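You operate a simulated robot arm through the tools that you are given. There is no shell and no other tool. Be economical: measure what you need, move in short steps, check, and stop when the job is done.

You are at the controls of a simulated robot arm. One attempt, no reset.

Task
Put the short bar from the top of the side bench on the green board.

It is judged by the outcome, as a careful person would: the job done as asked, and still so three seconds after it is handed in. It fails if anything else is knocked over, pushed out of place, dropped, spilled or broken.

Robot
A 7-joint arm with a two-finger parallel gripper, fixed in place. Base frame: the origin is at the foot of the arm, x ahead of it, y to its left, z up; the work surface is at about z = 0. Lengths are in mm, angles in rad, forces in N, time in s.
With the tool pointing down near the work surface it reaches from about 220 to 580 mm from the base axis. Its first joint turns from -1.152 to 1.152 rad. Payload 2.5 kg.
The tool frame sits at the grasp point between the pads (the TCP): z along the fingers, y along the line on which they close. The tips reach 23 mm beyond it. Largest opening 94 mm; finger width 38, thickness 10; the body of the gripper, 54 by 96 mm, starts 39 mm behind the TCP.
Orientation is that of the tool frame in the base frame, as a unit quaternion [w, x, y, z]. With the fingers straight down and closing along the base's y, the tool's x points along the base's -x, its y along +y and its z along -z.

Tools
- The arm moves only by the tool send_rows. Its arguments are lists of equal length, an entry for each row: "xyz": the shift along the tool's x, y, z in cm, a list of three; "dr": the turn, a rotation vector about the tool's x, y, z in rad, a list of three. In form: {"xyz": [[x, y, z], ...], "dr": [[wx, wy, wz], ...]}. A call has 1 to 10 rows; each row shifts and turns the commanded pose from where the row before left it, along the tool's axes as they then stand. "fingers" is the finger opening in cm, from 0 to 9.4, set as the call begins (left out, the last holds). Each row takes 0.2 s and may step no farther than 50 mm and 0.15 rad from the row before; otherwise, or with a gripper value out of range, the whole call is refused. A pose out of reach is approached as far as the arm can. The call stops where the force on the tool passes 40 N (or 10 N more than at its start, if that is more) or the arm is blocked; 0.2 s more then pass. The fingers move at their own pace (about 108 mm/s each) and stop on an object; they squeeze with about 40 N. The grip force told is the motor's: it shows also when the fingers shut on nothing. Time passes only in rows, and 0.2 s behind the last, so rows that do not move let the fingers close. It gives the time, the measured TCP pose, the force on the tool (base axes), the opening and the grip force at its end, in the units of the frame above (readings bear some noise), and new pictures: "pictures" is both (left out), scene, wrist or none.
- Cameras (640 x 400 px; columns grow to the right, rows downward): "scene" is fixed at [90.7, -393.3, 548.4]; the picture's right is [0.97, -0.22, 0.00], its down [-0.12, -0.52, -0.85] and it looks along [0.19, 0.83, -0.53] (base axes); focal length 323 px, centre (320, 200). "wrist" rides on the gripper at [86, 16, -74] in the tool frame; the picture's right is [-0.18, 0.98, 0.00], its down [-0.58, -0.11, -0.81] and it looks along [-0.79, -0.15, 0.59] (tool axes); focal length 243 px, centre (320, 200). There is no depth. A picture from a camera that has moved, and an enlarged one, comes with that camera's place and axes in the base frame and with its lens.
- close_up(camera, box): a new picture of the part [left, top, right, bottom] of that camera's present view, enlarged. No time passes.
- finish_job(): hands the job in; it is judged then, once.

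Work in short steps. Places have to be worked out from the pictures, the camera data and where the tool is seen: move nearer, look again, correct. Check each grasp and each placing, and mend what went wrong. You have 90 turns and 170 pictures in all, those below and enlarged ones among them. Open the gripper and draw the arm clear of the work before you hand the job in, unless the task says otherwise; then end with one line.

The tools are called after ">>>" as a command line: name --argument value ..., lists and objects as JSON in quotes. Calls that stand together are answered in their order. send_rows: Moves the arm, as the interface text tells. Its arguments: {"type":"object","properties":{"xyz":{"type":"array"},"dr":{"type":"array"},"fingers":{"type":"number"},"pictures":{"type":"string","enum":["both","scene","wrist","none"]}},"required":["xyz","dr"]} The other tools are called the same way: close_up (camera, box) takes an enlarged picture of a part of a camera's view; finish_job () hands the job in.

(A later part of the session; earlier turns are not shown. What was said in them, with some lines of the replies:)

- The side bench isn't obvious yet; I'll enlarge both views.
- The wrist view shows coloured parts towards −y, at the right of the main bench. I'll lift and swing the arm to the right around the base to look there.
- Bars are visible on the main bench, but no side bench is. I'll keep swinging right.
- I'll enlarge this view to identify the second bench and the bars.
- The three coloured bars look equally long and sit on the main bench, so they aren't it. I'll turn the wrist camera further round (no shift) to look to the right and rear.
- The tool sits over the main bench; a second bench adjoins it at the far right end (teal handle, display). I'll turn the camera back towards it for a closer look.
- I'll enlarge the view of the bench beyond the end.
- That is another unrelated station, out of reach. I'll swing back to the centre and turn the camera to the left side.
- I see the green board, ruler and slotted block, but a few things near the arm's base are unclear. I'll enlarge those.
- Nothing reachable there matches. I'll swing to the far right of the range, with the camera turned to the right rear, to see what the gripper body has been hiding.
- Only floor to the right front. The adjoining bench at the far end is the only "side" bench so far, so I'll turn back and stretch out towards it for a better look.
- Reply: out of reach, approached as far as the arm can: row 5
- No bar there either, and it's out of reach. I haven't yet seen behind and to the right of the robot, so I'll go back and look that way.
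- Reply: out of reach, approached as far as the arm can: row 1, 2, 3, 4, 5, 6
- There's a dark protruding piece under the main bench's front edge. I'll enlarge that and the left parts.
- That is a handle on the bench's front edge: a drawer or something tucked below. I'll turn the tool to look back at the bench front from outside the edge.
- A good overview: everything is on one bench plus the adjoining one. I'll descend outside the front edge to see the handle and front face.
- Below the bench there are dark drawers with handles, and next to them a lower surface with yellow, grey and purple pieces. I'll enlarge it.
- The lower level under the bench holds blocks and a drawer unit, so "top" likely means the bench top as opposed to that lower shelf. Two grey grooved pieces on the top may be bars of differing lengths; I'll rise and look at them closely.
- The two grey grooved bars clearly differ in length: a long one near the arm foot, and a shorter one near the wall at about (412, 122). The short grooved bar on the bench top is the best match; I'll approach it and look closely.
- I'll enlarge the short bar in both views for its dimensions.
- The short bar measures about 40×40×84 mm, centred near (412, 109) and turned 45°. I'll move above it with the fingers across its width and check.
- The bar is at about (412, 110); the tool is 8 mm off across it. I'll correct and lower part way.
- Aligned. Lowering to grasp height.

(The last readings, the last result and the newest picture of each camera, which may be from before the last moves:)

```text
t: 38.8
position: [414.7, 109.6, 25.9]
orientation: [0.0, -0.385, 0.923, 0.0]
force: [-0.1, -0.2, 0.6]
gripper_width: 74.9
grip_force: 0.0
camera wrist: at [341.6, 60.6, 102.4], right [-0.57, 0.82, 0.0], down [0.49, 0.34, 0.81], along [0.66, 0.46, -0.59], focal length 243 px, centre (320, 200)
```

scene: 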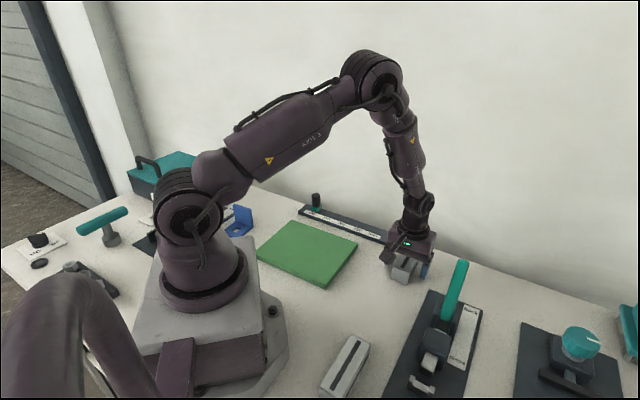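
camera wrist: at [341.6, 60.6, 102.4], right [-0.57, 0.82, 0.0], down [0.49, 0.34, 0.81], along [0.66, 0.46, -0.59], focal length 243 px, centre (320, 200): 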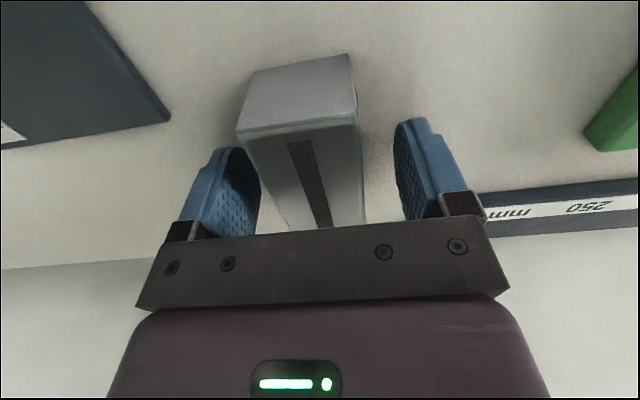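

The bar lies between the fingers; closing, then a small lift.

>>> send_rows --xyz '[[0, 0, 0], [0, 0, 0], [0, 0, 0], [0, 0, 0]]' --dr '[[0, 0, 0], [0, 0, 0], [0, 0, 0], [0, 0, 0]]' --fingers 2 --pictures "none"

>>> send_rows --xyz '[[0, 0, -1], [0, 0, -1.5], [0, 0, -2.5], [0, 0, -3]]' --dr '[[0, 0, 0], [0, 0, 0], [0, 0, 0], [0, 0, 0]]' --pictures "both"

```text
t: 39.8
position: [413.6, 109.6, 26.2]
orientation: [0.0, -0.385, 0.923, 0.0]
force: [1.0, 1.0, 0.3]
gripper_width: 39.6
grip_force: 40.1
```

```text
t: 40.8
position: [414.3, 108.5, 110.1]
orientation: [0.0, -0.385, 0.923, 0.0]
force: [0.0, 0.0, -1.3]
gripper_width: 39.7
grip_force: 40.4
camera wrist: at [342.2, 58.7, 185.0], right [-0.57, 0.82, 0.0], down [0.49, 0.34, 0.81], along [0.66, 0.46, -0.59], focal length 243 px, centre (320, 200)
```

scene: 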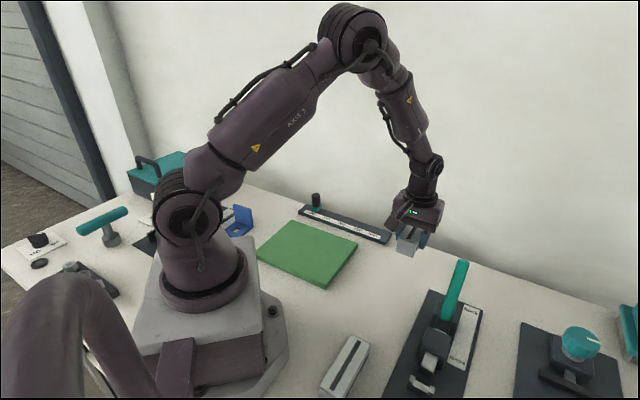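
wrist: 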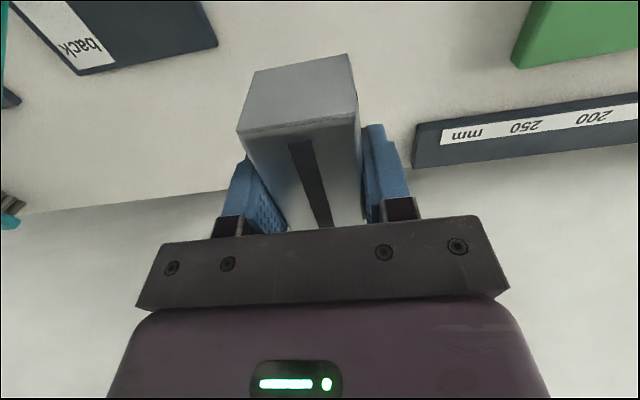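

The bar is held firmly (39.7 mm). The green board is centred near (203, 222), so I'll carry the bar over it.

>>> send_rows --xyz '[[1.1, 3.8, -0.3], [1.1, 3.8, -0.3], [1.1, 3.8, 0], [1.1, 3.8, 0], [1.1, 3.8, 0], [1.1, 3.8, 0]]' --dr '[[0, 0, 0], [0, 0, 0], [0, 0, 0], [0, 0, 0], [0, 0, 0], [0, 0, 0]]' --pictures "both"

```text
t: 42.2
position: [201.6, 223.6, 117.7]
orientation: [-0.001, -0.385, 0.923, 0.0]
force: [-1.4, 0.6, -2.1]
gripper_width: 39.5
grip_force: 39.7
camera wrist: at [129.4, 174.2, 193.1], right [-0.57, 0.82, 0.0], down [0.49, 0.34, 0.81], along [0.66, 0.46, -0.59], focal length 243 px, centre (320, 200)
```

scene: 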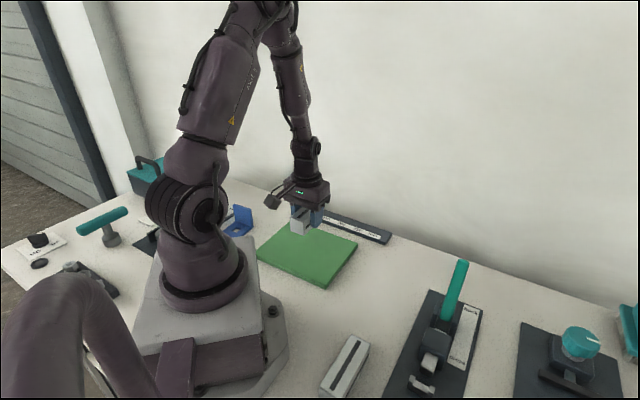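
wrist: 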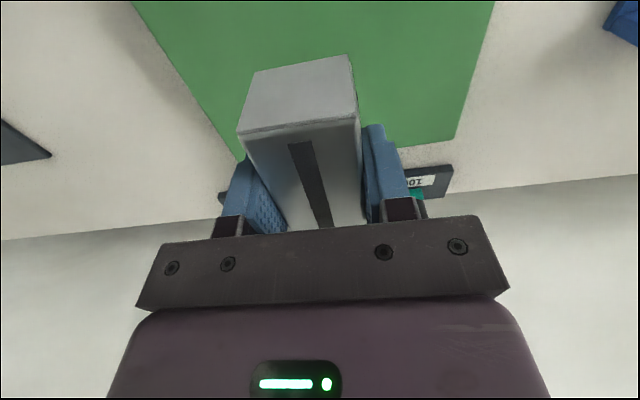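

The bar is above the middle of the board. Lowering gently.

>>> send_rows --xyz '[[0, 0, 2.5], [0, 0, 2.2], [0, 0, 1.2], [0, 0, 0.5]]' --dr '[[0, 0, 0], [0, 0, 0], [0, 0, 0], [0, 0, 0]]' --pictures "both"

>>> close_up --camera "scene" --box '[240, 180, 380, 300]'

```text
t: 43.2
position: [204.3, 225.1, 51.4]
orientation: [0.001, -0.385, 0.923, 0.0]
force: [-0.7, -0.5, -0.6]
gripper_width: 39.6
grip_force: 40.0
camera wrist: at [133.2, 174.5, 126.3], right [-0.57, 0.82, 0.0], down [0.49, 0.34, 0.81], along [0.66, 0.46, -0.59], focal length 243 px, centre (320, 200)
```

scene: 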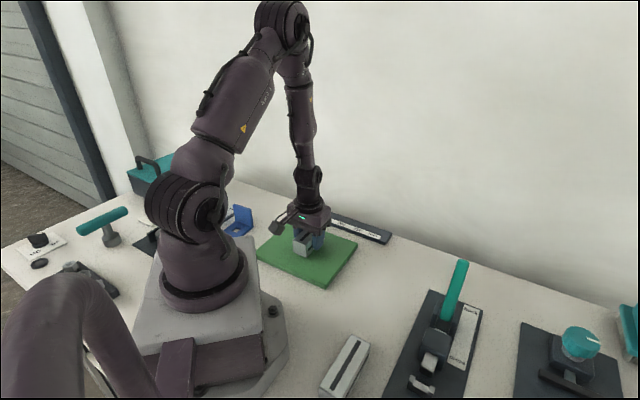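
wrist: 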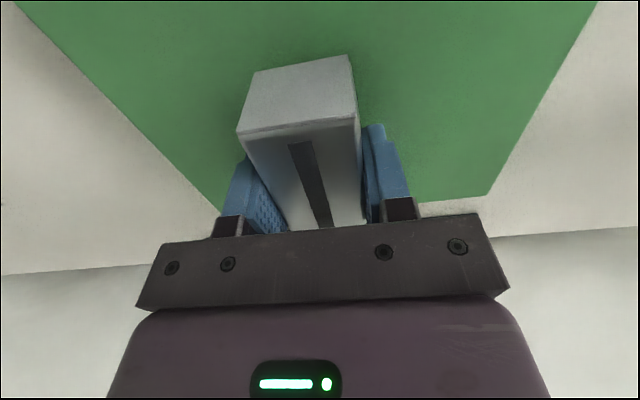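

```text
3.33 times, centred on (310, 240) of scene
camera zoom: at [90.7, -393.3, 548.4], right [0.97, -0.22, 0.0], down [-0.12, -0.52, -0.85], along [0.19, 0.83, -0.53], focal length 1076 px, centre (353, 67)
```

zoom: 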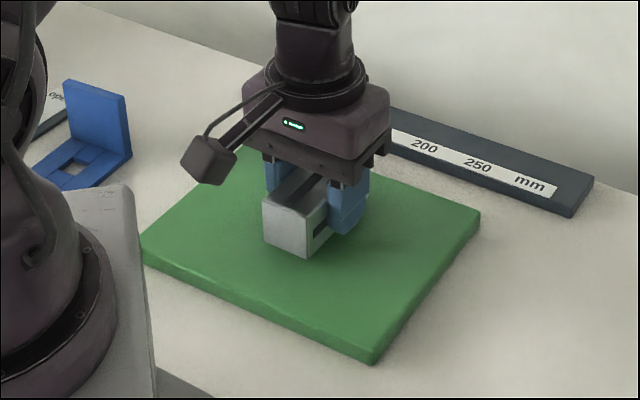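

Still slightly above the board; small steps down until contact shows.

>>> send_rows --xyz '[[0, 0, 0.2], [0, 0, 0.2], [0, 0, 0.2]]' --dr '[[0, 0, 0], [0, 0, 0], [0, 0, 0]]' --pictures "none"

```text
t: 44.0
position: [204.9, 225.0, 44.9]
orientation: [0.001, -0.385, 0.923, 0.0]
force: [0.6, 0.2, -1.0]
gripper_width: 39.6
grip_force: 39.9
```

No contact yet; continuing with 1–2 mm steps.

>>> send_rows --xyz '[[0, 0, 0.15], [0, 0, 0.1]]' --dr '[[0, 0, 0], [0, 0, 0]]' --pictures "none"

>>> close_up --camera "scene" --box '[270, 210, 350, 270]'

```text
t: 44.6
position: [204.8, 223.7, 42.7]
orientation: [0.001, -0.385, 0.923, 0.001]
force: [-2.2, -3.4, 26.5]
gripper_width: 39.7
grip_force: 39.4
```

```text
6.67 times, centred on (310, 240) of scene
camera zoom: at [90.7, -393.3, 548.3], right [0.97, -0.22, 0.0], down [-0.12, -0.51, -0.85], along [0.19, 0.83, -0.53], focal length 2151 px, centre (387, -67)
```

zoom: 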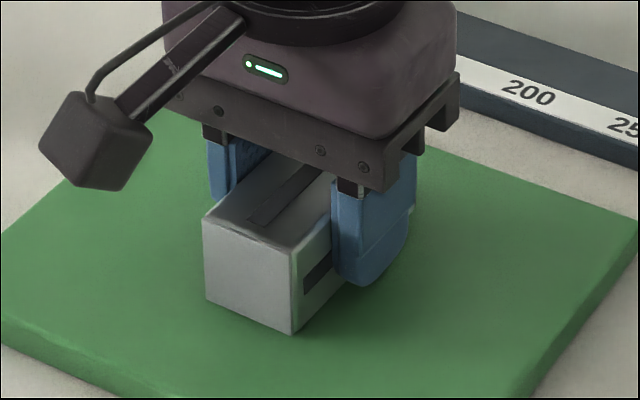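

Contact (26 N): the bar rests on the board. I'll ease off 1 mm, release and rise.

>>> send_rows --xyz '[[0, 0, -0.1], [0, 0, 0], [0, 0, 0]]' --dr '[[0, 0, 0], [0, 0, 0], [0, 0, 0]]' --fingers 7 --pictures "none"

>>> send_rows --xyz '[[0, 0, -2], [0, 0, -4], [0, 0, -4.5], [0, 0, -4.5], [0, 0, -4.5]]' --dr '[[0, 0, 0], [0, 0, 0], [0, 0, 0], [0, 0, 0], [0, 0, 0]]' --pictures "both"

```text
t: 45.4
position: [205.4, 224.2, 41.4]
orientation: [0.001, -0.384, 0.924, 0.0]
force: [0.1, -1.0, 0.4]
gripper_width: 70.2
grip_force: 0.1
```

```text
t: 46.6
position: [209.0, 225.7, 237.3]
orientation: [-0.001, -0.385, 0.923, 0.0]
force: [0.2, 1.2, -0.2]
gripper_width: 69.9
grip_force: 0.0
camera wrist: at [136.5, 175.8, 313.2], right [-0.57, 0.82, 0.0], down [0.49, 0.34, 0.81], along [0.66, 0.46, -0.59], focal length 243 px, centre (320, 200)
```

scene: 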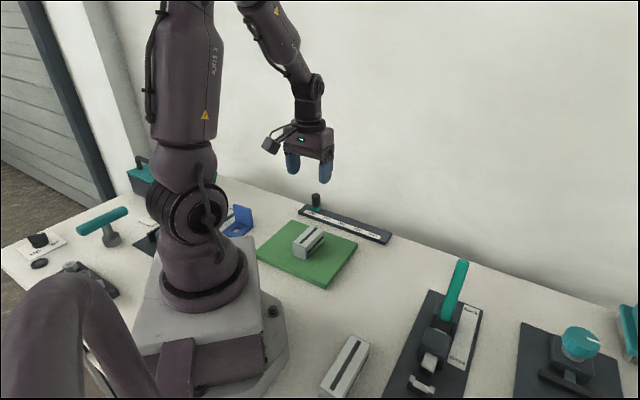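
wrist: 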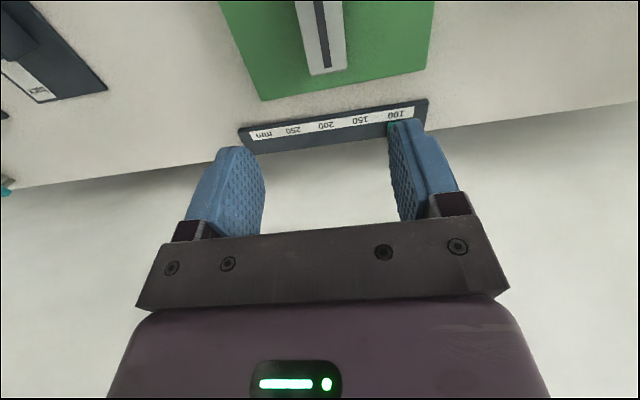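

The short bar rests in the middle of the green board, the gripper is open and clear, and nothing else has moved. Handing in.

>>> finish_job

```text
The job is handed in.
```

I put the shorter of the two grey grooved bars flat on the middle of the green board. I found no separate side bench within reach, so I took it to mean the bench the arm stands on. The gripper is open and clear, and nothing else appears to have moved.
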